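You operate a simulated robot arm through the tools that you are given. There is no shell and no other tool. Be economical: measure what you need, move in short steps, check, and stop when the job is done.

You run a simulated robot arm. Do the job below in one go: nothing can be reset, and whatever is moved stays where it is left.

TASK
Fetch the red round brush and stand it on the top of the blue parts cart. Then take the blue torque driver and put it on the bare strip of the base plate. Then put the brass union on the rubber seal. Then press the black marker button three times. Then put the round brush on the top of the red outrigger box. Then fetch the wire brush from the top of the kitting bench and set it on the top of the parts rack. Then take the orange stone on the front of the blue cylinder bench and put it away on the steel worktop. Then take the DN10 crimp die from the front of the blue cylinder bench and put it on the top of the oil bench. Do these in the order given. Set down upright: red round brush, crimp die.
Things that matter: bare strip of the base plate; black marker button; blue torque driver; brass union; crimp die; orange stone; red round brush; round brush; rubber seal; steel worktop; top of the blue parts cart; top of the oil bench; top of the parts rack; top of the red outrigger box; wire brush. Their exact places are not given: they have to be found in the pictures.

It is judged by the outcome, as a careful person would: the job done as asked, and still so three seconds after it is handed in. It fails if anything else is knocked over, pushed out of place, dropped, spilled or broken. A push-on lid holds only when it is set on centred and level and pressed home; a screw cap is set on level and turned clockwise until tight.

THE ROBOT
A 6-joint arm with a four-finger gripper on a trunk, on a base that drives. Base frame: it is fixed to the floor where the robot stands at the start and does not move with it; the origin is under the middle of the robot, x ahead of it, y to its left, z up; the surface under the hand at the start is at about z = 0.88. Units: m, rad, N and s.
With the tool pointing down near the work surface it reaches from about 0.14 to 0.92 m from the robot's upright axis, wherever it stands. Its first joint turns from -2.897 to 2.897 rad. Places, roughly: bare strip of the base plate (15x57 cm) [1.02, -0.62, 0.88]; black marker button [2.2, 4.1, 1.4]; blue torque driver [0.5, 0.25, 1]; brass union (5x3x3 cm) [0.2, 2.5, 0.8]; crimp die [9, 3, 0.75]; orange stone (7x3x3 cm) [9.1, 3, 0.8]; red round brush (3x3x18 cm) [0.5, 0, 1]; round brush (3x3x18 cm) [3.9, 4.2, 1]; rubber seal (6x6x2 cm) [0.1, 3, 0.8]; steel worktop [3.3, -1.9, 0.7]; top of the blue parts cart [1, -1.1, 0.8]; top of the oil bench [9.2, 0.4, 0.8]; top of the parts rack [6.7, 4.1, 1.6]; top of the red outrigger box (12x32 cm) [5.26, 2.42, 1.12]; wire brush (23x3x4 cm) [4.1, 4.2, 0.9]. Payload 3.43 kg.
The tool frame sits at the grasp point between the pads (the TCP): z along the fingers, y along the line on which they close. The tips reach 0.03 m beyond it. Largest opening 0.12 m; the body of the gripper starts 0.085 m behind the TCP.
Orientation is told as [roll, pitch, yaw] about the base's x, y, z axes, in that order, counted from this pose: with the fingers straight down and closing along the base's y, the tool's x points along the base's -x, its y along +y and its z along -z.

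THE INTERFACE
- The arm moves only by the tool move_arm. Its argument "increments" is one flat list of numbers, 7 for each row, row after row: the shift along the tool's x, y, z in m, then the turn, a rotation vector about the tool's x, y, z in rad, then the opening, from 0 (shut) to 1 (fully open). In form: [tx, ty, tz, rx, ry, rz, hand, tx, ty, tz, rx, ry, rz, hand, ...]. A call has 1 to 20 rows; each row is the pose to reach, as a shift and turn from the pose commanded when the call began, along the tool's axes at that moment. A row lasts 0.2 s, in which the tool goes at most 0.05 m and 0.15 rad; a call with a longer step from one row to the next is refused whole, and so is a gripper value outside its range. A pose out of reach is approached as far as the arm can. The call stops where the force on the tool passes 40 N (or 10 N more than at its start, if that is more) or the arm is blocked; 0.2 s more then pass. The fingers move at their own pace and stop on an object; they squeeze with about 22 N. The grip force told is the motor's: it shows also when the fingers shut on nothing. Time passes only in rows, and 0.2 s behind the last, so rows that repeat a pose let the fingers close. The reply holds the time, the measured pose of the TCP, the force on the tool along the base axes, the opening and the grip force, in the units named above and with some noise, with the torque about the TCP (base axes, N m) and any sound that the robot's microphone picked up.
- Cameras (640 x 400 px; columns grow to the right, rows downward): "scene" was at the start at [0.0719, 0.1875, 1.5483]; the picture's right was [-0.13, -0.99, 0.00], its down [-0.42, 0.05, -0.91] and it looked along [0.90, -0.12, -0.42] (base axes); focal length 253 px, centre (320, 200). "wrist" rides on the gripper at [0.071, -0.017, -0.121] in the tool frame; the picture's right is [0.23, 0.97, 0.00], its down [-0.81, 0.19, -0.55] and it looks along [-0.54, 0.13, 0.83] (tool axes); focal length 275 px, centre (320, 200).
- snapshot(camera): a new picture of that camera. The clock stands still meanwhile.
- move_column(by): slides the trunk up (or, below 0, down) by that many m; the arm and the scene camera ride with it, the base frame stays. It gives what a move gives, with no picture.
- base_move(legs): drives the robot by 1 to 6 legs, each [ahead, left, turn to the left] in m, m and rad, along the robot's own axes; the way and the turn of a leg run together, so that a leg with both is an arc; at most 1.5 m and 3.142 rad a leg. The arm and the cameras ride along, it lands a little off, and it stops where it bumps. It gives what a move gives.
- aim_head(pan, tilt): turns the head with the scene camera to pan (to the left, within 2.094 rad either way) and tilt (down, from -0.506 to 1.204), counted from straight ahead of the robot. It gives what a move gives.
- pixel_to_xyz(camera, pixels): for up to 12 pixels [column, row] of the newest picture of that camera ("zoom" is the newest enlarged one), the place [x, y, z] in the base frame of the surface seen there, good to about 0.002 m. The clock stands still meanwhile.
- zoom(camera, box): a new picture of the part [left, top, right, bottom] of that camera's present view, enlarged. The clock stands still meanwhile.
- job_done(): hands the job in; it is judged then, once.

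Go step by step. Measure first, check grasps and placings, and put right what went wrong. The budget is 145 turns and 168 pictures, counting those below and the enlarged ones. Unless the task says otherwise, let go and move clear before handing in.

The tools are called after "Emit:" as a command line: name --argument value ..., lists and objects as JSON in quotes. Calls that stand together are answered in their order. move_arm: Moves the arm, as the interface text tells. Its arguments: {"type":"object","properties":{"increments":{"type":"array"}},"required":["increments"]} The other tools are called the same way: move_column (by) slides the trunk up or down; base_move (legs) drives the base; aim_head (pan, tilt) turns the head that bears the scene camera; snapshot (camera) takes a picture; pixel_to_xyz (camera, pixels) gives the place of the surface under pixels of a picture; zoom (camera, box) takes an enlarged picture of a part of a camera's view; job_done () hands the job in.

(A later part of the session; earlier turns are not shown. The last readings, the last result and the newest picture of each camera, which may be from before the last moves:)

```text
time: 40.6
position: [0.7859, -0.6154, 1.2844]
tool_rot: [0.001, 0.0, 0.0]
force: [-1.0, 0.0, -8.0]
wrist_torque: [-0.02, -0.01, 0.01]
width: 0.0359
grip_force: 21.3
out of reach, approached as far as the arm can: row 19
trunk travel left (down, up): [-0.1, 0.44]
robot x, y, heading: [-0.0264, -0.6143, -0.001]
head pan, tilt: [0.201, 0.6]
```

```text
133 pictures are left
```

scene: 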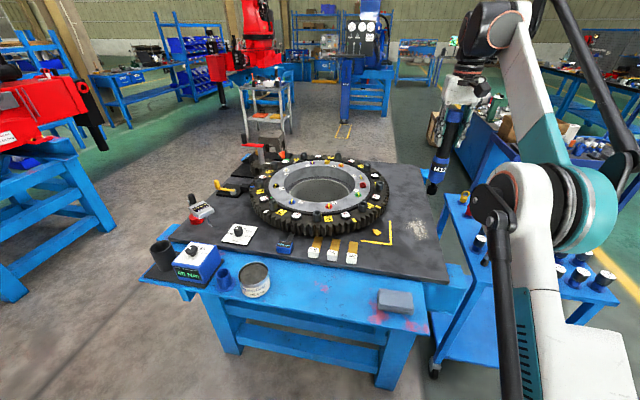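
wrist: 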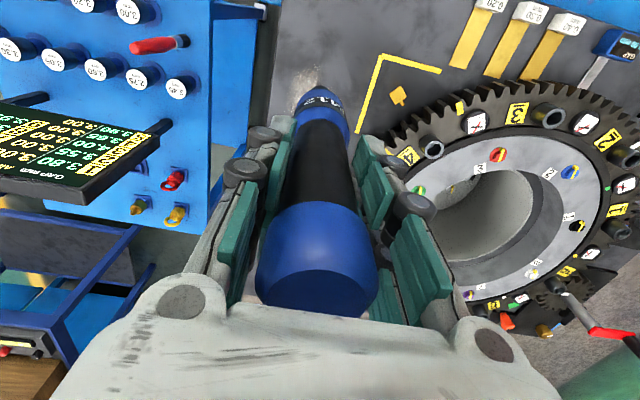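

The pose is a bit beyond reach at this height but it is over the strip. Lowering straight to z≈1.09, with a little forward.

Emit:
move_arm --increments '[0, 0, 0.04, 0, 0, 0, 0, 0, 0, 0.08, 0, 0, 0, 0, 0, 0, 0.12, 0, 0, 0, 0, 0, 0, 0.16, 0, 0, 0, 0, -0.01, 0, 0.185, 0, 0, 0, 0, -0.02, 0, 0.193, 0, 0, 0, 0, -0.02, 0, 0.193, 0, 0, 0, 0]'

Emit:
zoom --camera "scene" --box '[360, 60, 540, 280]'

Emit:
snapshot --camera "wrist"

```text
time: 42.2
position: [0.8056, -0.6134, 1.0916]
tool_rot: [-0.001, 0.001, 0.001]
force: [0.5, -0.5, -9.1]
wrist_torque: [-0.01, 0.03, -0.01]
width: 0.0361
grip_force: 22.1
trunk travel left (down, up): [-0.1, 0.44]
robot x, y, heading: [-0.0309, -0.6154, -0.002]
head pan, tilt: [0.201, 0.6]
```

```text
1.82 times, centred on (450, 170) of scene
```

zoom: 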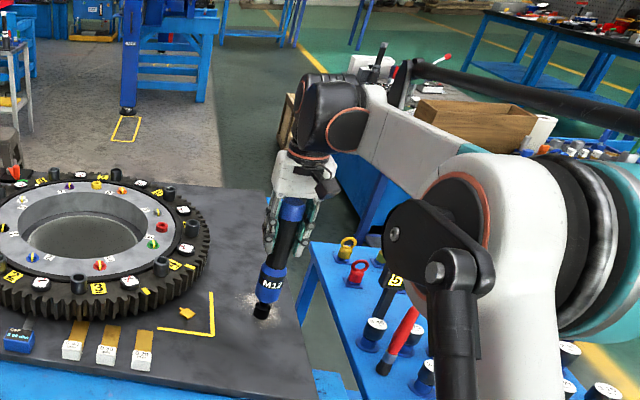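

```text
131 pictures are left
```

wrist: 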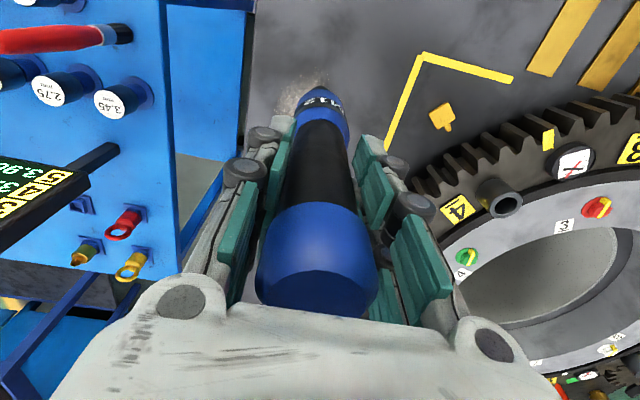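

Hanging over the strip with ~18 mm to go. Lowering, then creeping to contact.

Emit:
move_arm --increments '[0, 0, 0.008, 0, 0, 0, 0, 0, 0, 0.015, 0, 0, 0, 0, 0, 0, 0.015, 0, 0, 0, 0]'

Emit:
move_arm --increments '[0, 0, 0.001, 0, 0, 0, 0, 0, 0, 0.002, 0, 0, 0, 0]'

Emit:
move_arm --increments '[0, 0, 0.001, 0, 0, 0, 0, 0, 0, 0.0015, 0, 0, 0, 0]'

```text
time: 43.0
position: [0.8051, -0.6133, 1.0771]
tool_rot: [0.0, 0.0, 0.001]
force: [0.0, 0.4, -9.0]
wrist_torque: [0.0, 0.04, 0.0]
width: 0.0358
grip_force: 22.2
trunk travel left (down, up): [-0.1, 0.44]
robot x, y, heading: [-0.0276, -0.6146, 0.001]
head pan, tilt: [0.201, 0.6]
```

```text
time: 43.6
position: [0.8058, -0.6148, 1.0768]
tool_rot: [-0.002, 0.0, 0.0]
force: [-0.3, 1.5, -1.3]
wrist_torque: [0.04, -0.01, -0.01]
width: 0.0359
grip_force: 22.3
trunk travel left (down, up): [-0.1, 0.44]
robot x, y, heading: [-0.0296, -0.6144, -0.002]
head pan, tilt: [0.201, 0.6]
```

```text
time: 44.2
position: [0.8036, -0.6136, 1.0759]
tool_rot: [0.0, -0.003, 0.0]
force: [3.3, 2.0, 20.8]
wrist_torque: [-0.09, -0.41, 0.01]
width: 0.0359
grip_force: 22.4
trunk travel left (down, up): [-0.1, 0.44]
robot x, y, heading: [-0.0251, -0.615, -0.005]
head pan, tilt: [0.201, 0.6]
```

Contact. I'll ease off and let the fingers open just a few millimetres to see whether it stands.

Emit:
move_arm --increments '[0, 0, -0.0015, 0, 0, 0, 0, 0, 0, -0.0015, 0, 0, 0, 0, 0, 0, -0.0015, 0, 0, 0, 0.36, 0, 0, -0.0015, 0, 0, 0, 0.36, 0, 0, -0.0015, 0, 0, 0, 0.36, 0, 0, -0.0015, 0, 0, 0, 0.36]'

Emit:
snapshot --camera "wrist"

Emit:
zoom --camera "scene" --box '[400, 80, 480, 240]'

```text
time: 45.6
position: [0.8045, -0.613, 1.077]
tool_rot: [0.0, 0.0, 0.001]
force: [0.3, -0.1, -0.1]
wrist_torque: [0.01, 0.0, 0.01]
width: 0.0433
grip_force: 0.0
trunk travel left (down, up): [-0.1, 0.44]
robot x, y, heading: [-0.0298, -0.6152, 0.003]
head pan, tilt: [0.201, 0.6]
```

```text
130 pictures are left
```

wrist: 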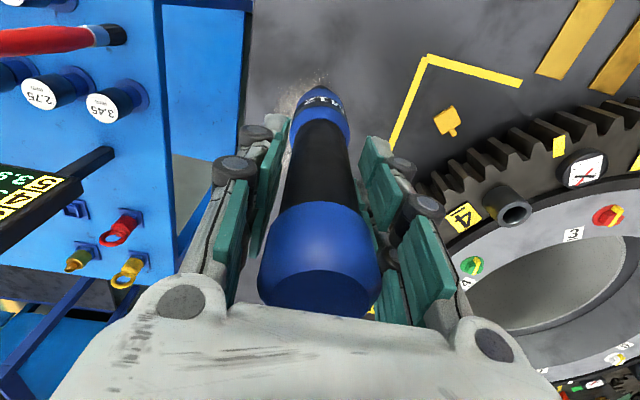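

```text
2.50 times, centred on (440, 160) of scene
```

zoom: 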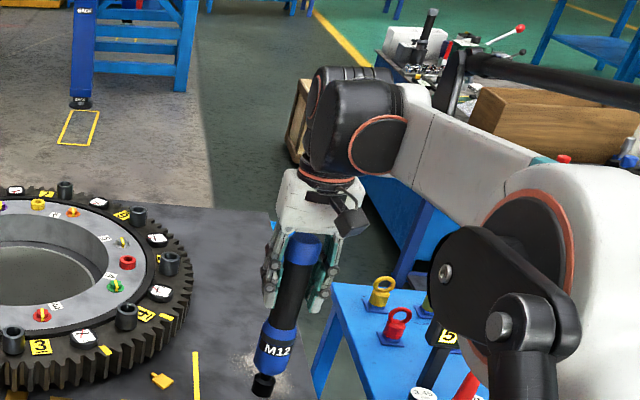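

It stands free with clearance either side. Opening wider and rising straight up.

Emit:
move_arm --increments '[0, 0, 0, 0, 0, 0, 0.36, 0, 0, 0, 0, 0, 0, 0.36, 0, 0, 0, 0, 0, 0, 0.6, 0, 0, 0, 0, 0, 0, 0.8, 0, 0, 0, 0, 0, 0, 0.8]'

Emit:
move_arm --increments '[0, 0, -0.03, 0, 0, 0, 0.8, 0, 0, -0.07, 0, 0, 0, 0.8, 0, 0, -0.11, 0, 0, 0, 0.8, 0.02, 0, -0.15, 0, 0, 0, 0.8, 0.05, 0, -0.18, 0, 0, 0, 0.8, 0.09, 0, -0.2, 0, 0, 0, 0.8, 0.13, 0, -0.2, 0, 0, 0, 0.8, 0.17, 0, -0.2, 0, 0, 0, 0.8, 0.21, 0, -0.2, 0, 0, 0, 0.8, 0.25, 0, -0.2, 0, 0, 0, 0.8]'

Emit:
snapshot --camera "scene"

```text
time: 46.8
position: [0.8061, -0.6135, 1.076]
tool_rot: [0.0, 0.002, 0.0]
force: [0.5, -0.3, 0.8]
wrist_torque: [0.01, 0.0, 0.01]
width: 0.0957
grip_force: 0.0
trunk travel left (down, up): [-0.1, 0.44]
robot x, y, heading: [-0.027, -0.6144, -0.001]
head pan, tilt: [0.201, 0.6]
```

```text
time: 49.0
position: [0.5544, -0.6139, 1.2752]
tool_rot: [-0.001, 0.0, 0.001]
force: [0.6, 0.2, 0.6]
wrist_torque: [0.02, -0.05, 0.0]
width: 0.0959
grip_force: 0.0
trunk travel left (down, up): [-0.1, 0.44]
robot x, y, heading: [-0.0273, -0.6159, 0.001]
head pan, tilt: [0.201, 0.6]
```

```text
128 pictures are left
```

scene: 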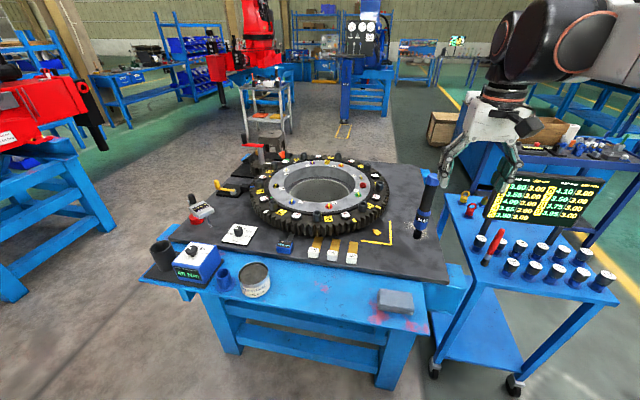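

The driver stands on the strip. Next the brass union: I'll fold the arm in, look left, and plan the drive.

Emit:
aim_head --pan 1.4 --tilt 0.5

Emit:
move_arm --increments '[0.04, 0, 0, 0, 0, 0, 0.8, 0.08, 0, 0, 0, 0, 0, 0.8, 0.12, 0, 0, 0, 0, 0, 0.8, 0.15, 0, 0, 0, 0, 0, 0.8, 0.15, 0, 0, 0, 0, 0, 0.8, 0.15, 0, 0, 0, 0, 0, 0.8, 0.15, 0, 0, 0, 0, 0, 0.8]'

Emit:
snapshot --camera "scene"

```text
time: 50.4
position: [0.5568, -0.6144, 1.2753]
tool_rot: [0.0, -0.001, -0.001]
force: [0.5, 0.1, -0.6]
wrist_torque: [0.01, -0.01, 0.03]
width: 0.096
grip_force: 0.0
trunk travel left (down, up): [-0.1, 0.44]
robot x, y, heading: [-0.0255, -0.6167, -0.003]
head pan, tilt: [1.4, 0.499]
```

```text
time: 52.0
position: [0.4057, -0.6138, 1.2745]
tool_rot: [0.0, 0.0, -0.001]
force: [0.8, -0.8, -0.2]
wrist_torque: [0.0, -0.04, 0.01]
width: 0.0961
grip_force: 0.1
trunk travel left (down, up): [-0.1, 0.44]
robot x, y, heading: [-0.0284, -0.6122, -0.005]
head pan, tilt: [1.4, 0.499]
```

```text
127 pictures are left
```

scene: 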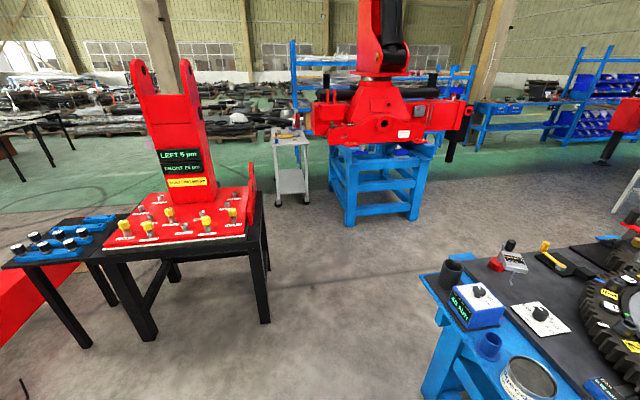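

Measuring what stands to the left: the red plate table, the grey trolley and the blue stand.

Emit:
pixel_to_xyz --camera "scene" --pixels '[[110, 250], [245, 225], [268, 320], [290, 137], [305, 135], [308, 200], [350, 222], [150, 335], [60, 245], [410, 215], [280, 125], [330, 300]]'

Emit:
zoom --camera "scene" --box '[240, 90, 480, 230]'

Emit:
zoom --camera "scene" --box '[0, 160, 270, 350]'

```text
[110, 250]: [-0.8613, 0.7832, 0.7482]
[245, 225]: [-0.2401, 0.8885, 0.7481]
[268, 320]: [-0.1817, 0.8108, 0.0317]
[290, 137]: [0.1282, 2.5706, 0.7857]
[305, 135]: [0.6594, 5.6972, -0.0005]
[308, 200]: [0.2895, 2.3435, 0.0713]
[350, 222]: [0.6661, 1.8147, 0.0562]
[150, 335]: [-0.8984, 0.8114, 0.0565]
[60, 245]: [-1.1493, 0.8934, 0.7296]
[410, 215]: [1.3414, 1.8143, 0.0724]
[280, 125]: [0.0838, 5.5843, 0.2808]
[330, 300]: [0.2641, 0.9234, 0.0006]
```

```text
2.67 times, centred on (360, 160) of scene
```

zoom: 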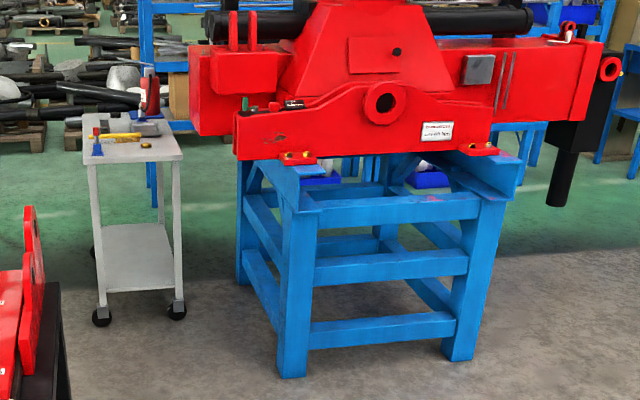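

```text
2.11 times, centred on (135, 255) of scene
```

zoom: 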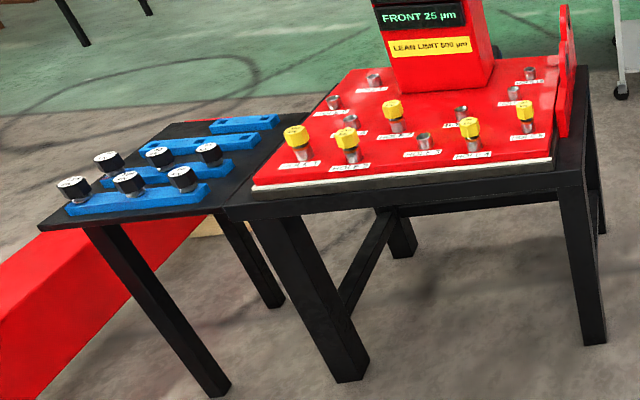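

The trolley with the union is at about (0.1, 2.6), z 0.785. I must pass between the bench corner (0.43,0.3) and the red table corner (−0.18,0.78); I'll back off, turn to face +y and advance part-way.

Emit:
base_move --legs '[[-0.15, 0, 0], [0, 0, 1.571], [0.93, -0.13, 0]]'

Emit:
aim_head --pan 0.0 --tilt 0.55

Emit:
move_arm --increments '[0, 0, 0, 0, 0, 0, 0.8, 0, 0, 0, 0, 0, 0, 0.8, 0, 0, 0, 0, 0, 0, 0.8, 0, 0, 0, 0, 0, 0, 0.8, 0, 0, 0, 0, 0, 0, 0.8]'

Emit:
snapshot --camera "scene"

```text
time: 61.7
position: [-0.079, 0.7481, 1.276]
tool_rot: [0.001, 0.0, 1.597]
force: [0.7, 0.2, 1.0]
wrist_torque: [-0.02, 0.01, -0.02]
width: 0.0959
grip_force: 0.1
trunk travel left (down, up): [-0.1, 0.44]
robot x, y, heading: [-0.0651, 0.3158, 1.6]
head pan, tilt: [1.4, 0.499]
```

```text
time: 63.2
position: [-0.0787, 0.749, 1.2755]
tool_rot: [0.001, 0.0, 1.599]
force: [0.0, 0.2, 0.3]
wrist_torque: [0.0, -0.02, 0.0]
width: 0.0961
grip_force: 0.0
trunk travel left (down, up): [-0.1, 0.44]
robot x, y, heading: [-0.0665, 0.3167, 1.595]
head pan, tilt: [0.0, 0.55]
```

```text
time: 64.4
position: [-0.0785, 0.7488, 1.2752]
tool_rot: [-0.001, -0.002, 1.599]
force: [0.9, -0.1, 0.0]
wrist_torque: [0.02, 0.0, -0.02]
width: 0.096
grip_force: 0.0
trunk travel left (down, up): [-0.1, 0.44]
robot x, y, heading: [-0.0635, 0.3172, 1.596]
head pan, tilt: [0.0, 0.55]
```

```text
124 pictures are left
```

scene: 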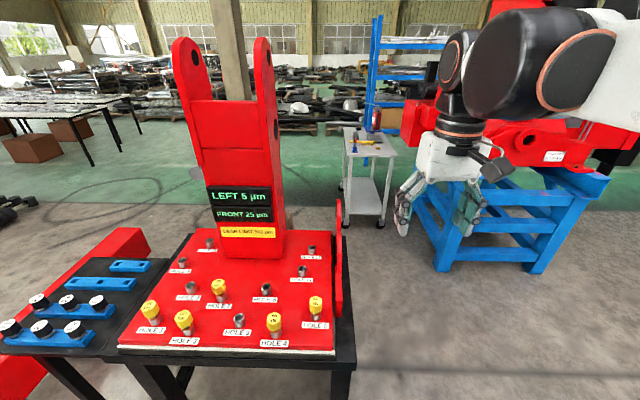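

Path ahead looks open to the right of the red table. Advancing diagonally past its corner.

Emit:
base_move --legs '[[0.185, -0.2, 0], [0.276, -0.147, 0], [0.5, -0.013, -0.026]]'

Emit:
snapshot --camera "scene"

```text
time: 70.6
position: [0.2739, 1.7214, 1.2752]
tool_rot: [0.0, -0.001, 1.577]
force: [-0.6, 0.7, -1.3]
wrist_torque: [-0.01, 0.0, 0.01]
width: 0.0962
grip_force: 0.1
trunk travel left (down, up): [-0.1, 0.44]
robot x, y, heading: [0.2774, 1.289, 1.576]
head pan, tilt: [0.0, 0.55]
```

```text
123 pictures are left
```

scene: 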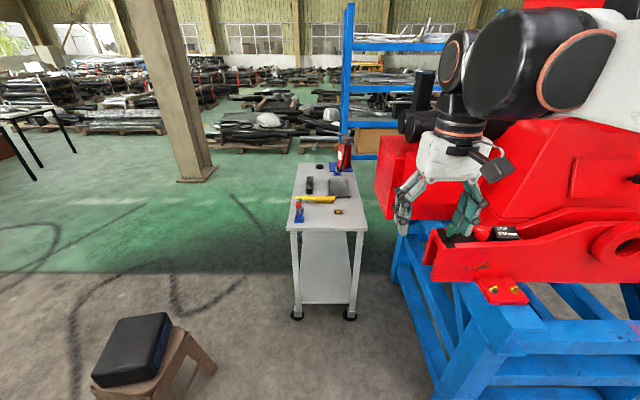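

Trolley clearly visible. Measuring it, the stool, and the red machine.

Emit:
zoom --camera "scene" --box '[275, 130, 385, 240]'

Emit:
pixel_to_xyz --camera "scene" --pixels '[[289, 228], [366, 228], [298, 168], [351, 168], [338, 211], [320, 166], [340, 188], [160, 345], [210, 365], [383, 165], [440, 240], [440, 330]]'

```text
3.64 times, centred on (330, 185) of scene
```

zoom: 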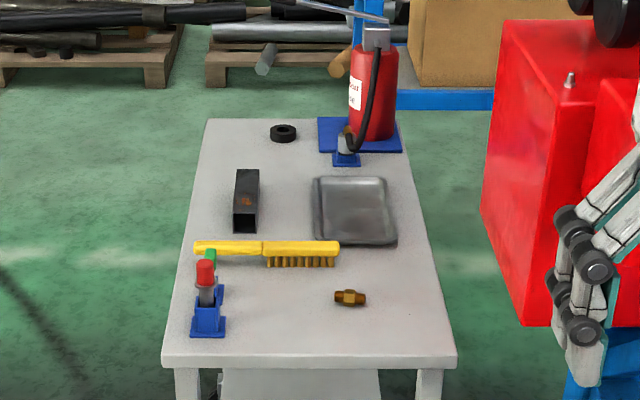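

```text
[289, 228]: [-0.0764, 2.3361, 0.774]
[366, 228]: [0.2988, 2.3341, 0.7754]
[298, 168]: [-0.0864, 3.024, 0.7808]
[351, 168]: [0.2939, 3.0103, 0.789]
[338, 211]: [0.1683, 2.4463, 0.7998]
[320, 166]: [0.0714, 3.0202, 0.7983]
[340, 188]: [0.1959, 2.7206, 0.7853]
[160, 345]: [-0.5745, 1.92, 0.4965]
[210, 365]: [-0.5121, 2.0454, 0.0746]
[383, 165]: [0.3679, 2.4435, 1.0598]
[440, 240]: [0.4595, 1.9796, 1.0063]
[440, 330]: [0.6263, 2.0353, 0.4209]
```

The trolley spans x −0.08…0.30, y 2.335…3.08; union (0.168,2.45), seal (0.07,3.02). I'd like to know my own base footprint, so look straight down.

Emit:
aim_head --pan 0.3 --tilt 1.204

Emit:
move_arm --increments '[0, 0, 0, 0, 0, 0, 0.8, 0, 0, 0, 0, 0, 0, 0.8, 0, 0, 0, 0, 0, 0, 0.8, 0, 0, 0, 0, 0, 0, 0.8, 0, 0, 0, 0, 0, 0, 0.8]'

Emit:
snapshot --camera "scene"

```text
time: 71.6
position: [0.2749, 1.7216, 1.2755]
tool_rot: [-0.001, -0.001, 1.576]
force: [0.0, -0.3, 1.0]
wrist_torque: [0.02, 0.0, 0.0]
width: 0.096
grip_force: 0.1
trunk travel left (down, up): [-0.1, 0.44]
robot x, y, heading: [0.2767, 1.2899, 1.577]
head pan, tilt: [0.3, 1.201]
```

```text
time: 72.8
position: [0.2742, 1.7219, 1.2752]
tool_rot: [0.001, 0.001, 1.576]
force: [-0.2, 0.0, -1.3]
wrist_torque: [0.01, 0.03, 0.0]
width: 0.0961
grip_force: 0.1
trunk travel left (down, up): [-0.1, 0.44]
robot x, y, heading: [0.276, 1.2862, 1.58]
head pan, tilt: [0.3, 1.201]
```

```text
121 pictures are left
```

scene: 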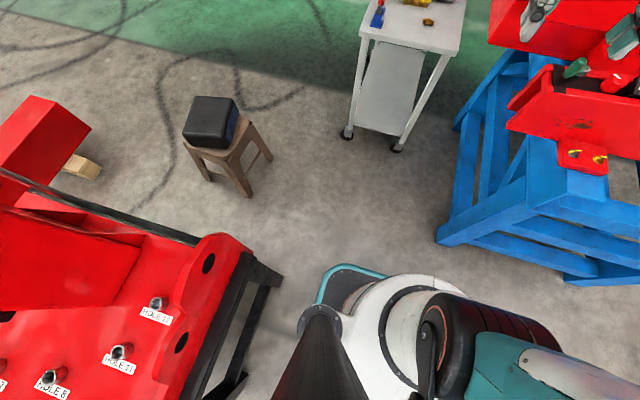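

The teal base edge shows at (320,300)–(385,275). Measuring it together with stool and trolley feet.

Emit:
pixel_to_xyz --camera "scene" --pixels '[[345, 266], [320, 295], [378, 273], [250, 195], [272, 160], [212, 180], [347, 135], [397, 148], [440, 240], [278, 285], [75, 175], [205, 235]]'

```text
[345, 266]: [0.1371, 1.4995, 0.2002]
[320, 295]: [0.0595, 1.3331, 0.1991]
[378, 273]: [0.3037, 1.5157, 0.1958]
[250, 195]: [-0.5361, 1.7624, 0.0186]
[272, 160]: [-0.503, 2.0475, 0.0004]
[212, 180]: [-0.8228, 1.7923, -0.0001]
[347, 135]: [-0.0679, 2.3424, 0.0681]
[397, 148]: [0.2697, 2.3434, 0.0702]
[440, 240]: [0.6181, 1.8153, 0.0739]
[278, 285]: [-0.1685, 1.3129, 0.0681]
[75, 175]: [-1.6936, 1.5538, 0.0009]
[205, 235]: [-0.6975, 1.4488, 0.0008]
```

My base is only about ±0.225 m, so I can drive to just in front of the trolley (edge y 2.335). Approaching to y≈2.05.

Emit:
base_move --legs '[[0.46, 0.227, 0], [0.3, 0, 0]]'

Emit:
aim_head --pan 0.1 --tilt 0.9

Emit:
move_arm --increments '[0, 0, 0, 0, 0, 0, 0.8, 0, 0, 0, 0, 0, 0, 0.8, 0, 0, 0, 0, 0, 0, 0.8, 0, 0, 0, 0, 0, 0, 0.8, 0, 0, 0, 0, 0, 0, 0.8]'

Emit:
snapshot --camera "scene"

Emit:
snapshot --camera "wrist"

```text
time: 77.4
position: [0.0483, 2.4739, 1.2754]
tool_rot: [0.0, 0.0, 1.575]
force: [0.5, 0.0, 0.1]
wrist_torque: [0.01, 0.02, 0.0]
width: 0.0962
grip_force: 0.1
trunk travel left (down, up): [-0.1, 0.44]
robot x, y, heading: [0.0528, 2.0425, 1.576]
head pan, tilt: [0.3, 1.201]
```

```text
time: 78.2
position: [0.0469, 2.4731, 1.2758]
tool_rot: [0.0, 0.0, 1.576]
force: [-0.5, 1.4, 0.2]
wrist_torque: [-0.02, 0.01, -0.01]
width: 0.0959
grip_force: 0.0
trunk travel left (down, up): [-0.1, 0.44]
robot x, y, heading: [0.051, 2.0428, 1.574]
head pan, tilt: [0.099, 0.901]
```

```text
time: 79.4
position: [0.0479, 2.4734, 1.2759]
tool_rot: [0.0, 0.0, 1.577]
force: [-0.2, 0.4, 0.2]
wrist_torque: [-0.01, 0.01, -0.02]
width: 0.0961
grip_force: 0.1
trunk travel left (down, up): [-0.1, 0.44]
robot x, y, heading: [0.0495, 2.0412, 1.572]
head pan, tilt: [0.099, 0.901]
```

```text
120 pictures are left
```

scene: 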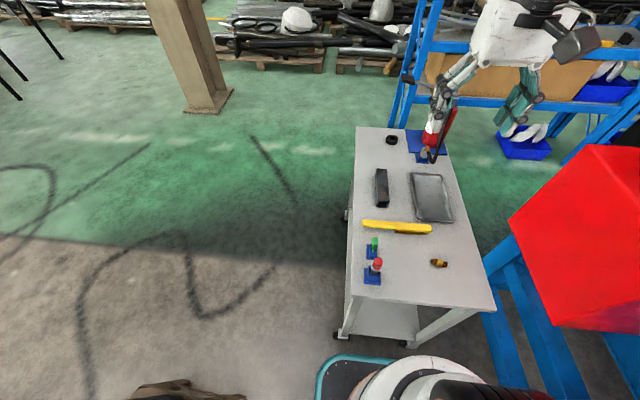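

```text
119 pictures are left
```

wrist: 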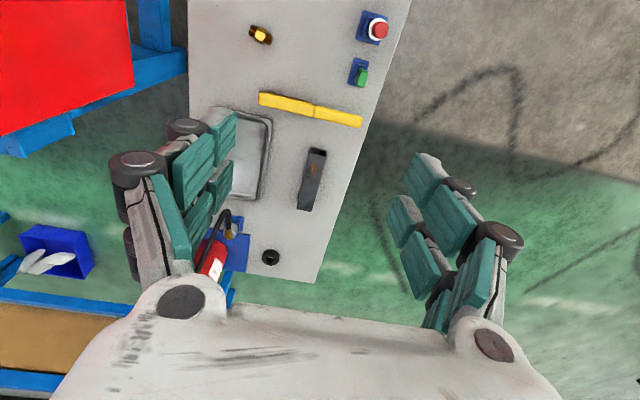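

Measuring the union (262,34 wrist) and seal (270,257 wrist).

Emit:
zoom --camera "wrist" --box '[230, 10, 300, 60]'

Emit:
pixel_to_xyz --camera "zoom" --pixels '[[180, 130], [270, 170], [350, 220], [270, 200], [300, 150], [230, 175]]'

Emit:
zoom --camera "scene" --box '[350, 110, 460, 190]'

Emit:
pixel_to_xyz --camera "zoom" --pixels '[[240, 160], [243, 172], [205, 165], [272, 170], [240, 190], [240, 150]]'

```text
8.00 times, centred on (265, 35) of wrist
```

zoom: 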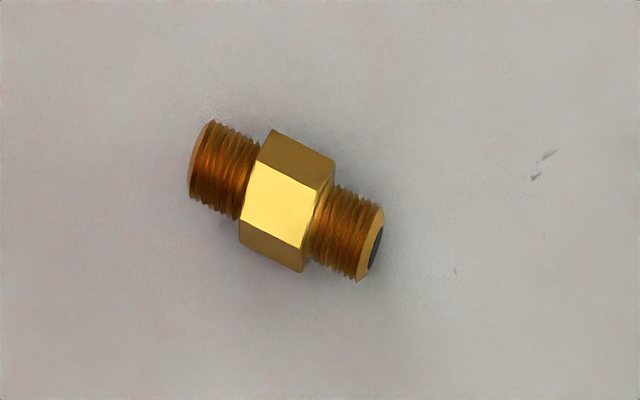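

```text
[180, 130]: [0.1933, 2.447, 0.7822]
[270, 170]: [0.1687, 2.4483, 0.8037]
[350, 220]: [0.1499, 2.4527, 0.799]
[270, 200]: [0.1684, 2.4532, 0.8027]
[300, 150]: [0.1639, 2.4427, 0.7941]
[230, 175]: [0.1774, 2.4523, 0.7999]
```

```text
5.00 times, centred on (405, 150) of scene
```

zoom: 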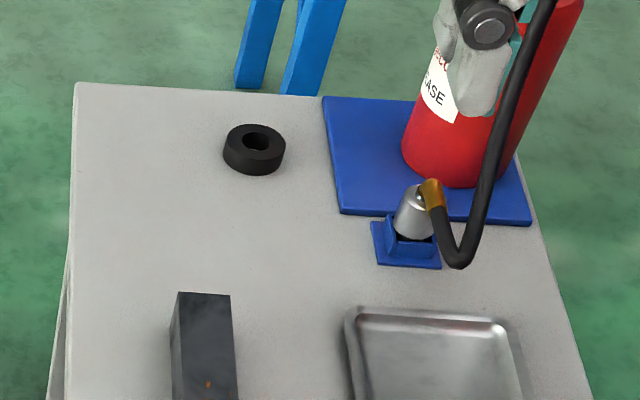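

```text
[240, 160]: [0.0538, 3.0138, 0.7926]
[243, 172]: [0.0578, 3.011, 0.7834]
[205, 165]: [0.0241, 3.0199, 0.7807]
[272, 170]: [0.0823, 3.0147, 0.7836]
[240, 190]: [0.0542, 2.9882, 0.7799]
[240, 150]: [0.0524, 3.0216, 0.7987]
```

Union: centre (0.1695, 2.450), axis about 15° off −x, 4.5–5 cm long; seal centre near (0.055, 3.02). I'll creep ahead 4 cm, then bring the hand over the union, yawed to grip it by its end faces.

Emit:
base_move --legs '[[0.04, 0, 0]]'

Emit:
move_arm --increments '[0.02, -0.04, 0, 0, 0, 0.1, 0.8, 0.04, -0.08, 0, 0, 0, 0.2, 0.8, 0.07, -0.12, 0, 0, 0, 0.27, 0.8, 0.07, -0.12, 0.045, 0, 0, 0.27, 0.8, 0.07, -0.12, 0.09, 0, 0, 0.27, 0.8, 0.07, -0.12, 0.135, 0, 0, 0.27, 0.8, 0.07, -0.12, 0.18, 0, 0, 0.27, 0.8, 0.07, -0.12, 0.225, 0, 0, 0.27, 0.8, 0.07, -0.12, 0.265, 0, 0, 0.27, 0.8, 0.07, -0.12, 0.3, 0, 0, 0.27, 0.8, 0.07, -0.12, 0.3, 0, 0, 0.27, 0.8]'

Emit:
snapshot --camera "wrist"

Emit:
snapshot --camera "scene"

```text
time: 80.4
position: [0.0479, 2.5025, 1.2746]
tool_rot: [0.0, -0.002, 1.573]
force: [-0.7, 0.8, 0.2]
wrist_torque: [-0.08, 0.0, -0.01]
width: 0.0959
grip_force: 0.1
trunk travel left (down, up): [-0.1, 0.44]
robot x, y, heading: [0.0494, 2.0674, 1.576]
head pan, tilt: [0.099, 0.901]
stopped in leg 1: the robot was blocked; the commanded pose is now the measured one
```

```text
time: 82.8
position: [0.1686, 2.43, 0.9734]
tool_rot: [0.0, -0.002, 1.302]
force: [0.3, 0.0, 0.3]
wrist_torque: [0.0, 0.02, 0.02]
width: 0.0959
grip_force: 0.1
trunk travel left (down, up): [-0.1, 0.44]
robot x, y, heading: [0.0499, 2.0666, 1.577]
head pan, tilt: [0.099, 0.901]
```

```text
116 pictures are left
```

wrist: 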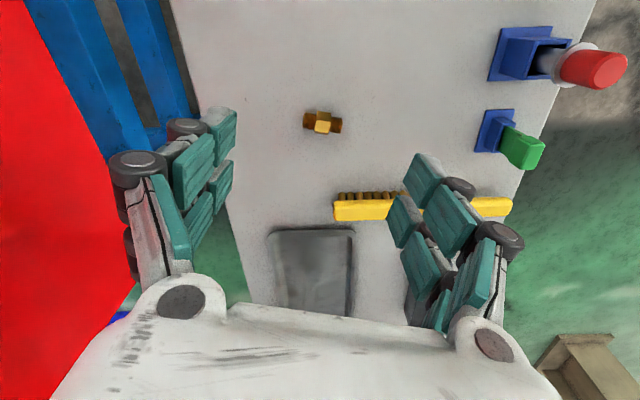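

```text
115 pictures are left
```

scene: 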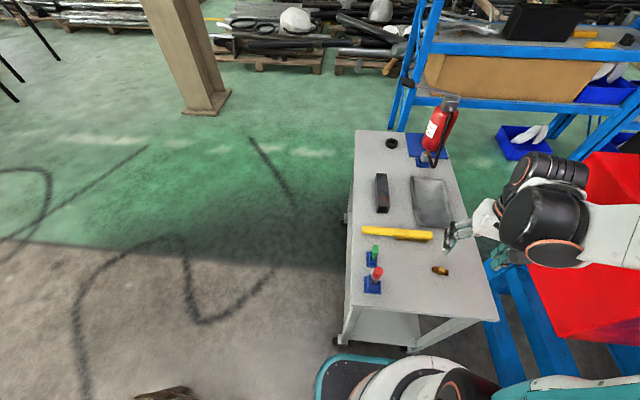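

The base just touched the trolley; I'll back off 1 cm and re-measure the trolley, union and seal to check nothing shifted.

Emit:
base_move --legs '[[-0.012, 0, 0]]'

Emit:
zoom --camera "wrist" --box '[280, 90, 360, 150]'

Emit:
pixel_to_xyz --camera "zoom" --pixels '[[182, 230], [490, 295], [340, 255], [340, 240], [345, 270], [240, 245], [430, 275]]'

Emit:
zoom --camera "scene" --box '[345, 90, 475, 200]'

Emit:
pixel_to_xyz --camera "zoom" --pixels '[[226, 250], [226, 243], [200, 263], [248, 265], [226, 274], [226, 264], [212, 250], [240, 250]]'

Emit:
pixel_to_xyz --camera "scene" --pixels '[[346, 304], [497, 320], [356, 131], [440, 271]]'

```text
time: 83.5
position: [0.1685, 2.4174, 0.9758]
tool_rot: [0.0, -0.002, 1.301]
force: [-0.8, -0.2, -1.0]
wrist_torque: [-0.04, 0.01, 0.02]
width: 0.096
grip_force: 0.1
trunk travel left (down, up): [-0.1, 0.44]
robot x, y, heading: [0.0465, 2.0522, 1.565]
head pan, tilt: [0.099, 0.901]
```

```text
6.67 times, centred on (320, 120) of wrist
```

zoom: 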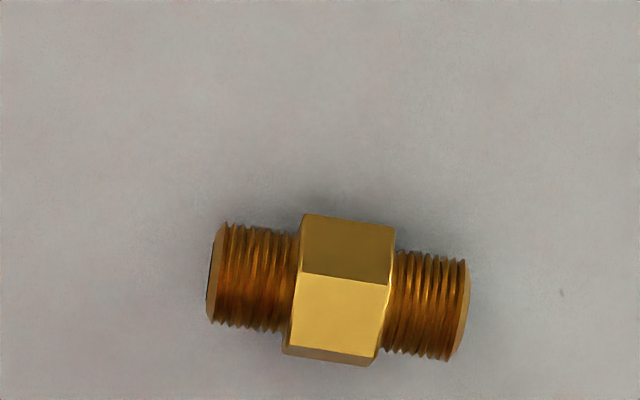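

```text
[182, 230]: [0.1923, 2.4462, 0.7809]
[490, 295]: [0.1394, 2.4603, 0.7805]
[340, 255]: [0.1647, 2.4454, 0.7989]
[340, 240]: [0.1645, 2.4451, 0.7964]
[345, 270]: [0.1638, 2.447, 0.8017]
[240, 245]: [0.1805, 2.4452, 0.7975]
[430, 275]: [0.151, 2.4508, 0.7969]
```

```text
3.64 times, centred on (410, 145) of scene
```

zoom: 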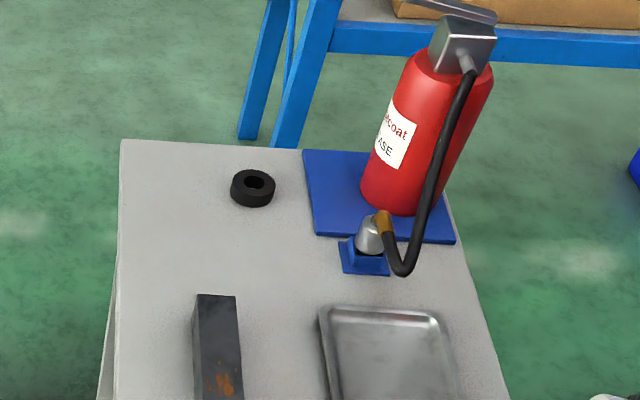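

```text
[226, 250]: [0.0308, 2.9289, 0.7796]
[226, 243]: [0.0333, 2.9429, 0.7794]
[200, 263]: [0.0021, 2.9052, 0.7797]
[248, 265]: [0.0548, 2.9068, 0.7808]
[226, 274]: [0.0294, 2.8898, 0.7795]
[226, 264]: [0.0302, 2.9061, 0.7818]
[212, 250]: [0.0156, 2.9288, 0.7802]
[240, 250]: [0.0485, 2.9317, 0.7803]
```

```text
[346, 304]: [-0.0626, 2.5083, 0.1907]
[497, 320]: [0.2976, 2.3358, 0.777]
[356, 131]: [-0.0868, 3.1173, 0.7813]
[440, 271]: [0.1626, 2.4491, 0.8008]
```

Nothing shifted. Measuring the seal properly at zoom (253,187).

Emit:
pixel_to_xyz --camera "zoom" --pixels '[[253, 173], [240, 182], [268, 182], [253, 195], [253, 203], [233, 190], [273, 190], [255, 182]]'

```text
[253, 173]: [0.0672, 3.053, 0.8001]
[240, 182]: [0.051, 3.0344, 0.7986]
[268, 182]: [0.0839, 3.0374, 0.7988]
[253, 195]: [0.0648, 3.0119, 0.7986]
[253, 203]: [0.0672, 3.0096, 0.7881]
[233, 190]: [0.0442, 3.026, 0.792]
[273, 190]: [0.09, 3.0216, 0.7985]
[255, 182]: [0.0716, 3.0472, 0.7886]
```

Seal centre (0.067,3.033), top 0.80. I'll tilt the hand 0.5 rad forward for reach, and approach the union to z 0.86.

Emit:
move_arm --increments '[-0.01, 0.006, 0, 0, -0.14, 0, 0.75, -0.0189, 0.0116, 0, 0, -0.28, 0, 0.75, -0.0189, 0.0116, 0.01, 0, -0.42, 0, 0.75, -0.0189, 0.0116, 0.03, 0, -0.5, 0, 0.75, -0.0189, 0.0116, 0.07, 0, -0.5, 0, 0.75, -0.0189, 0.0116, 0.1158, 0, -0.5, 0, 0.75, -0.0189, 0.0116, 0.1158, 0, -0.5, 0, 0.75]'

Emit:
snapshot --camera "wrist"

Emit:
snapshot --camera "scene"

```text
time: 85.2
position: [0.1661, 2.4516, 0.9327]
tool_rot: [0.001, -0.499, 1.302]
force: [0.4, 0.6, 0.2]
wrist_torque: [-0.05, 0.03, 0.01]
width: 0.0901
grip_force: 0.0
out of reach, approached as far as the arm can: row 5, 6, 7
trunk travel left (down, up): [-0.1, 0.44]
robot x, y, heading: [0.0459, 2.0594, 1.569]
head pan, tilt: [0.099, 0.901]
```

```text
112 pictures are left
```

wrist: 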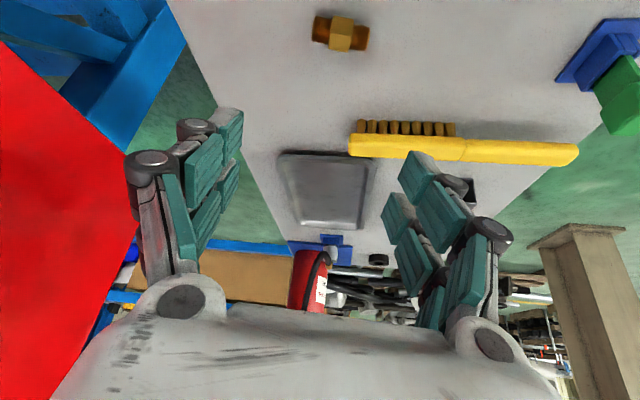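

```text
111 pictures are left
```

scene: 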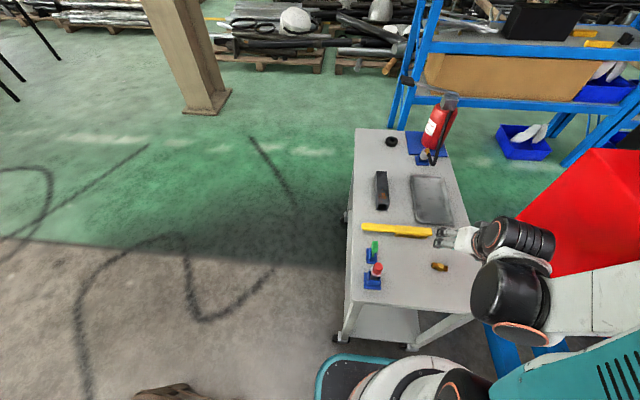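

The tilted pose is out of reach this close in. I'll back the base 0.15 m and lower the trunk 0.1 m so the arm has room.

Emit:
base_move --legs '[[-0.15, 0, 0]]'

Emit:
move_column --by -0.08

Emit:
move_arm --increments '[0, 0, 0, 0, 0, 0, 0.75]'

```text
time: 86.5
position: [0.1659, 2.298, 0.9343]
tool_rot: [0.001, -0.501, 1.302]
force: [0.5, -0.1, -0.1]
wrist_torque: [0.02, 0.0, 0.0]
width: 0.0899
grip_force: 0.1
trunk travel left (down, up): [-0.1, 0.44]
robot x, y, heading: [0.0518, 1.9017, 1.57]
head pan, tilt: [0.099, 0.901]
```

```text
time: 87.7
position: [0.1664, 2.2983, 0.8539]
tool_rot: [0.0, -0.5, 1.305]
force: [0.4, -0.9, 1.1]
wrist_torque: [0.01, 0.02, 0.01]
width: 0.0902
grip_force: 0.1
trunk travel left (down, up): [-0.02, 0.52]
robot x, y, heading: [0.0477, 1.9047, 1.567]
head pan, tilt: [0.099, 0.901]
```

```text
time: 88.1
position: [0.166, 2.2982, 0.856]
tool_rot: [-0.001, -0.502, 1.301]
force: [0.5, 0.4, -0.3]
wrist_torque: [0.02, 0.04, 0.0]
width: 0.0903
grip_force: 0.0
trunk travel left (down, up): [-0.02, 0.52]
robot x, y, heading: [0.0525, 1.9062, 1.573]
head pan, tilt: [0.099, 0.901]
```

Now moving forward over the union in the tilted frame, at z≈0.86.

Emit:
move_arm --increments '[-0.03, 0.01, 0.0152, 0, 0, 0, 0.75, -0.06, 0.0205, 0.0305, 0, 0, 0, 0.75, -0.09, 0.031, 0.0457, 0, 0, 0, 0.75, -0.1199, 0.041, 0.0609, 0, 0, 0, 0.75, -0.1199, 0.041, 0.0609, 0, 0, 0, 0.75]'

Emit:
snapshot --camera "wrist"

Emit:
zoom --camera "scene" --box '[350, 200, 500, 320]'

```text
time: 89.3
position: [0.1617, 2.4394, 0.8576]
tool_rot: [0.001, -0.499, 1.302]
force: [-0.3, 0.7, 0.6]
wrist_torque: [-0.02, -0.03, 0.04]
width: 0.09
grip_force: 0.1
trunk travel left (down, up): [-0.02, 0.52]
robot x, y, heading: [0.0466, 1.9052, 1.573]
head pan, tilt: [0.099, 0.901]
```

```text
110 pictures are left
```

wrist: 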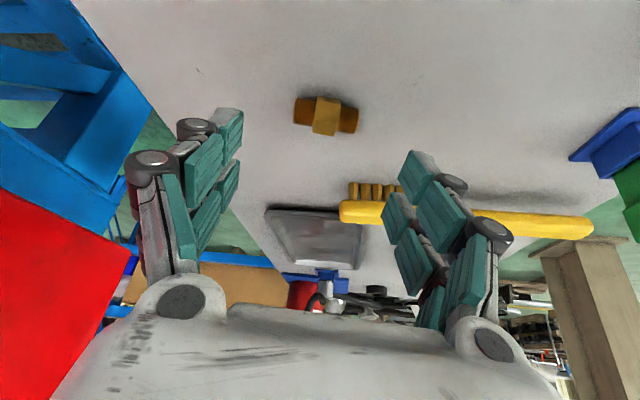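

```text
3.33 times, centred on (425, 260) of scene
```

zoom: 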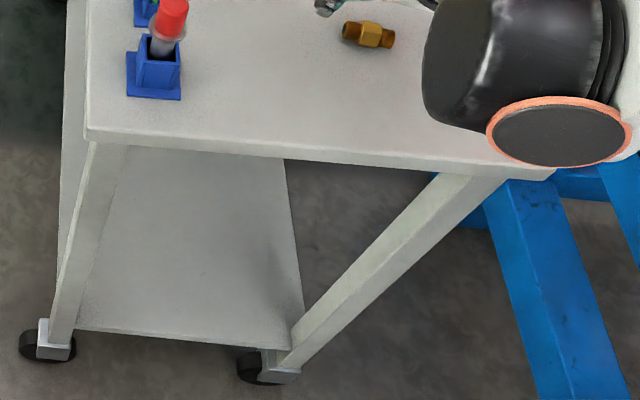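

Descending to the grasp height.

Emit:
move_arm --increments '[0.0107, 0, 0.0197, 0, 0, 0, 0.75, 0.018, 0, 0.033, 0, 0, 0, 0.75, 0.0215, 0, 0.0393, 0, 0, 0, 0.75, 0.0215, 0, 0.0393, 0, 0, 0, 0.75]'

Emit:
snapshot --camera "wrist"

Emit:
pixel_to_xyz --camera "wrist" --pixels '[[325, 130], [325, 140], [305, 125], [345, 130], [320, 110]]'

```text
time: 90.3
position: [0.1639, 2.4387, 0.8131]
tool_rot: [-0.001, -0.501, 1.301]
force: [0.4, -0.5, 0.6]
wrist_torque: [0.01, 0.01, -0.03]
width: 0.0903
grip_force: 0.2
trunk travel left (down, up): [-0.02, 0.52]
robot x, y, heading: [0.0502, 1.9017, 1.569]
head pan, tilt: [0.099, 0.901]
```

```text
108 pictures are left
```

wrist: 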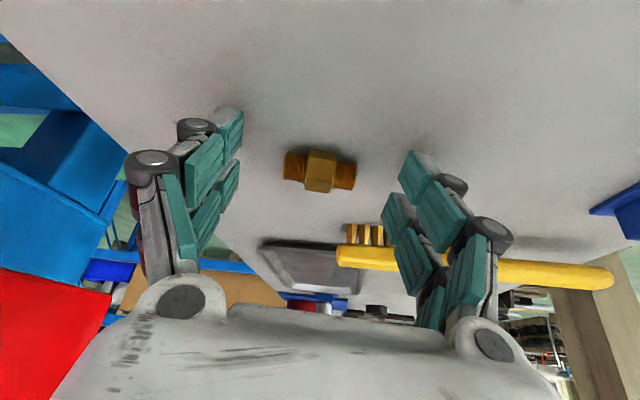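

```text
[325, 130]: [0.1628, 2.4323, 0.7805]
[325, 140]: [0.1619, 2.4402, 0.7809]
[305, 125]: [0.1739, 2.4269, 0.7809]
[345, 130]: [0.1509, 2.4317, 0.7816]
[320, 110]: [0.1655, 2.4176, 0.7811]
```

The union lies right on the finger line (tips project to row 163). Closing and lifting.

Emit:
move_arm --increments '[0, 0, 0, 0, 0, 0, 0.4, 0, 0, 0, 0, 0, 0, 0, 0, 0, 0, 0, 0, 0, 0, 0, 0, 0, 0, 0, 0, 0]'

Emit:
move_arm --increments '[-0.0192, 0, -0.0351, 0, 0, 0, 0, -0.0384, 0, -0.0702, 0, 0, 0, 0, -0.0384, 0, -0.0702, 0, 0, 0, 0]'

Emit:
snapshot --camera "wrist"

```text
time: 90.8
position: [0.1622, 2.4374, 0.8172]
tool_rot: [0.0, -0.51, 1.303]
force: [-1.3, -7.4, 40.7]
wrist_torque: [-0.34, -0.02, 0.02]
width: 0.0434
grip_force: 45.4
trunk travel left (down, up): [-0.02, 0.52]
robot x, y, heading: [0.0512, 1.8997, 1.568]
head pan, tilt: [0.099, 0.901]
stopped in row 2: the force on the tool passed its limit at 80 N (the readings are from after the stop); the commanded pose is now the measured one
```

```text
time: 91.6
position: [0.1635, 2.4384, 0.8971]
tool_rot: [0.001, -0.506, 1.302]
force: [0.3, -0.1, 1.3]
wrist_torque: [0.07, -0.01, 0.01]
width: 0.0001
grip_force: 22.1
trunk travel left (down, up): [-0.02, 0.52]
robot x, y, heading: [0.0481, 1.9003, 1.569]
head pan, tilt: [0.099, 0.901]
```

```text
107 pictures are left
```

wrist: 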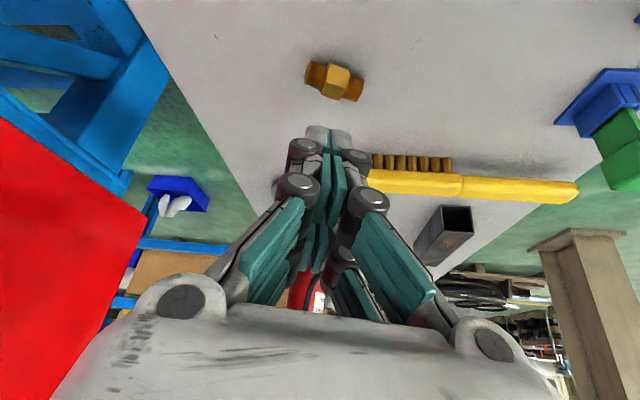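

Closing made the fingertips press on the trolley and the union slipped off. I'll raise, level the tool to vertical, and re-measure for a level end-face grasp a few mm higher.

Emit:
move_arm --increments '[0, 0, -0.02, 0, 0.14, 0, 0.3, 0, 0, -0.04, 0, 0.28, 0, 0.6, 0, 0, -0.06, 0, 0.42, 0, 0.6, 0, 0, -0.06, 0, 0.506, 0, 0.6, 0, 0, -0.06, 0, 0.506, 0, 0.6]'

Emit:
snapshot --camera "wrist"

Emit:
zoom --camera "wrist" --box '[270, 50, 370, 140]'

```text
time: 92.8
position: [0.1545, 2.4108, 0.9481]
tool_rot: [0.001, 0.003, 1.303]
force: [-0.6, -0.4, -0.9]
wrist_torque: [-0.02, 0.0, 0.0]
width: 0.0719
grip_force: 0.0
trunk travel left (down, up): [-0.02, 0.52]
robot x, y, heading: [0.0499, 1.9027, 1.572]
head pan, tilt: [0.099, 0.901]
```

```text
106 pictures are left
```

wrist: 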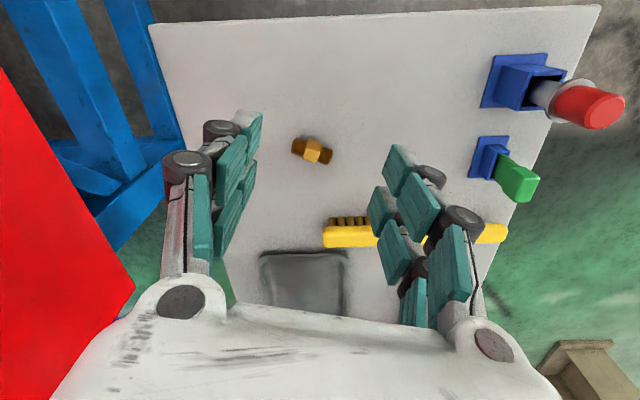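

```text
4.44 times, centred on (320, 95) of wrist
```

zoom: 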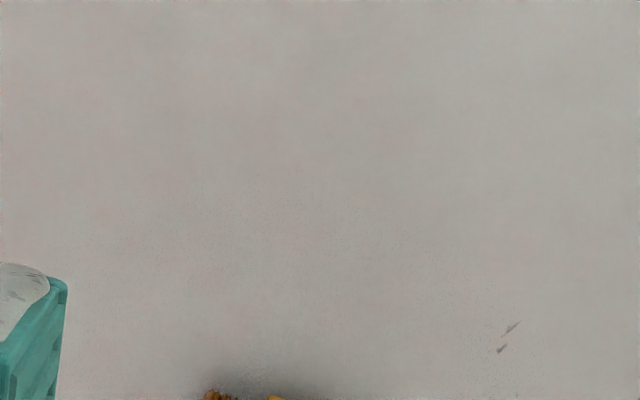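

Emit:
zoom --camera "wrist" --box '[272, 120, 352, 180]'

Emit:
pixel_to_xyz --camera "zoom" --pixels '[[175, 155], [215, 175], [310, 200], [310, 220], [300, 240], [400, 240], [440, 260]]'

```text
6.67 times, centred on (312, 150) of wrist
```

zoom: 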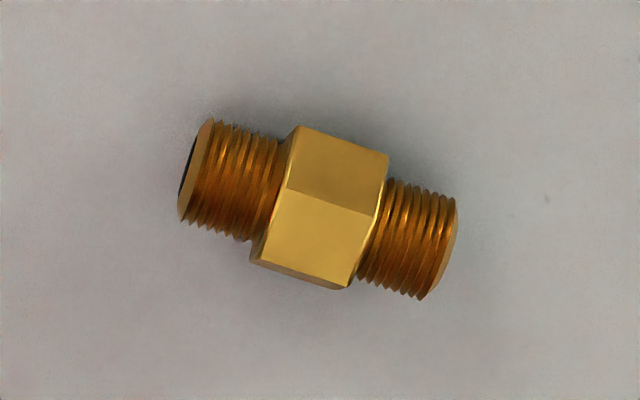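

```text
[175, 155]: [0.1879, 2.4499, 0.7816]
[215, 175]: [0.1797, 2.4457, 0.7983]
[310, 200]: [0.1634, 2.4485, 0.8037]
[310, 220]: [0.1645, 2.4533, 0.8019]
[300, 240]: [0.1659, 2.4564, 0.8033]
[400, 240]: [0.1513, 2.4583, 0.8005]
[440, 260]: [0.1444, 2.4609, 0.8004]
```

Union now at centre (0.1645,2.4525), axis ~22° off. Yawing 0.12 more and descending level to z 0.819.

Emit:
move_arm --increments '[-0.03, 0.001, 0.02, 0, 0, 0.12, 0.75, -0.0429, 0.0014, 0.05, 0, 0, 0.12, 0.75, -0.0429, 0.0014, 0.09, 0, 0, 0.12, 0.75, -0.0429, 0.0014, 0.12, 0, 0, 0.12, 0.75, -0.0429, 0.0014, 0.129, 0, 0, 0.12, 0.75, -0.0429, 0.0014, 0.129, 0, 0, 0.12, 0.75]'

Emit:
snapshot --camera "wrist"

```text
time: 94.2
position: [0.1665, 2.4507, 0.8181]
tool_rot: [0.001, -0.001, 1.182]
force: [0.0, 0.4, 0.5]
wrist_torque: [0.05, 0.01, -0.01]
width: 0.0901
grip_force: 0.0
trunk travel left (down, up): [-0.02, 0.52]
robot x, y, heading: [0.0502, 1.9019, 1.567]
head pan, tilt: [0.099, 0.901]
```

```text
103 pictures are left
```

wrist: 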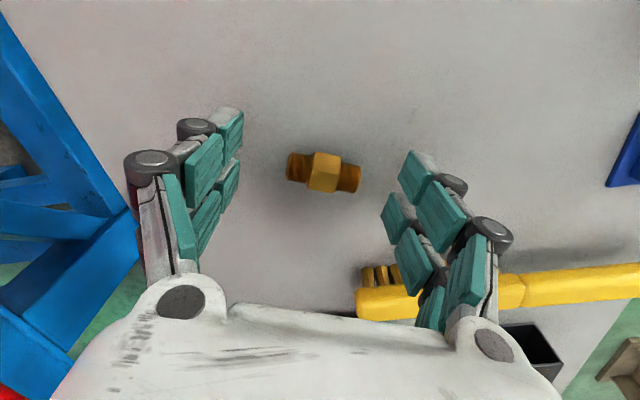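

Alignment is good. Closing on the end faces.

Emit:
move_arm --increments '[0, 0, 0, 0, 0, 0, 0.45, 0, 0, 0, 0, 0, 0, 0.2, 0, 0, 0, 0, 0, 0, 0.2, 0, 0, 0, 0, 0, 0, 0]'

Emit:
snapshot --camera "wrist"

```text
time: 95.2
position: [0.1659, 2.4531, 0.8184]
tool_rot: [0.0, -0.002, 1.183]
force: [-0.3, -0.2, 0.0]
wrist_torque: [0.01, 0.0, -0.02]
width: 0.0433
grip_force: 22.1
trunk travel left (down, up): [-0.02, 0.52]
robot x, y, heading: [0.0495, 1.9032, 1.57]
head pan, tilt: [0.099, 0.901]
```

```text
102 pictures are left
```

wrist: 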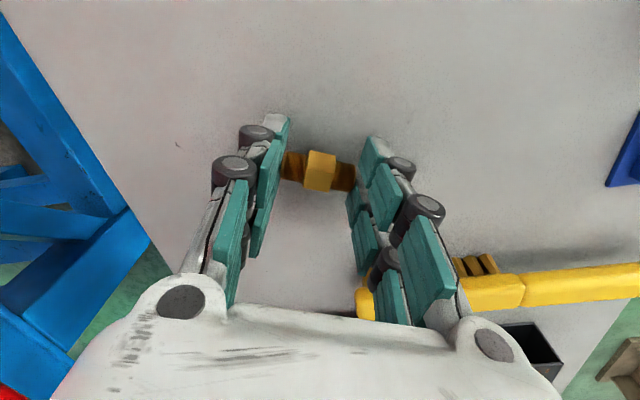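

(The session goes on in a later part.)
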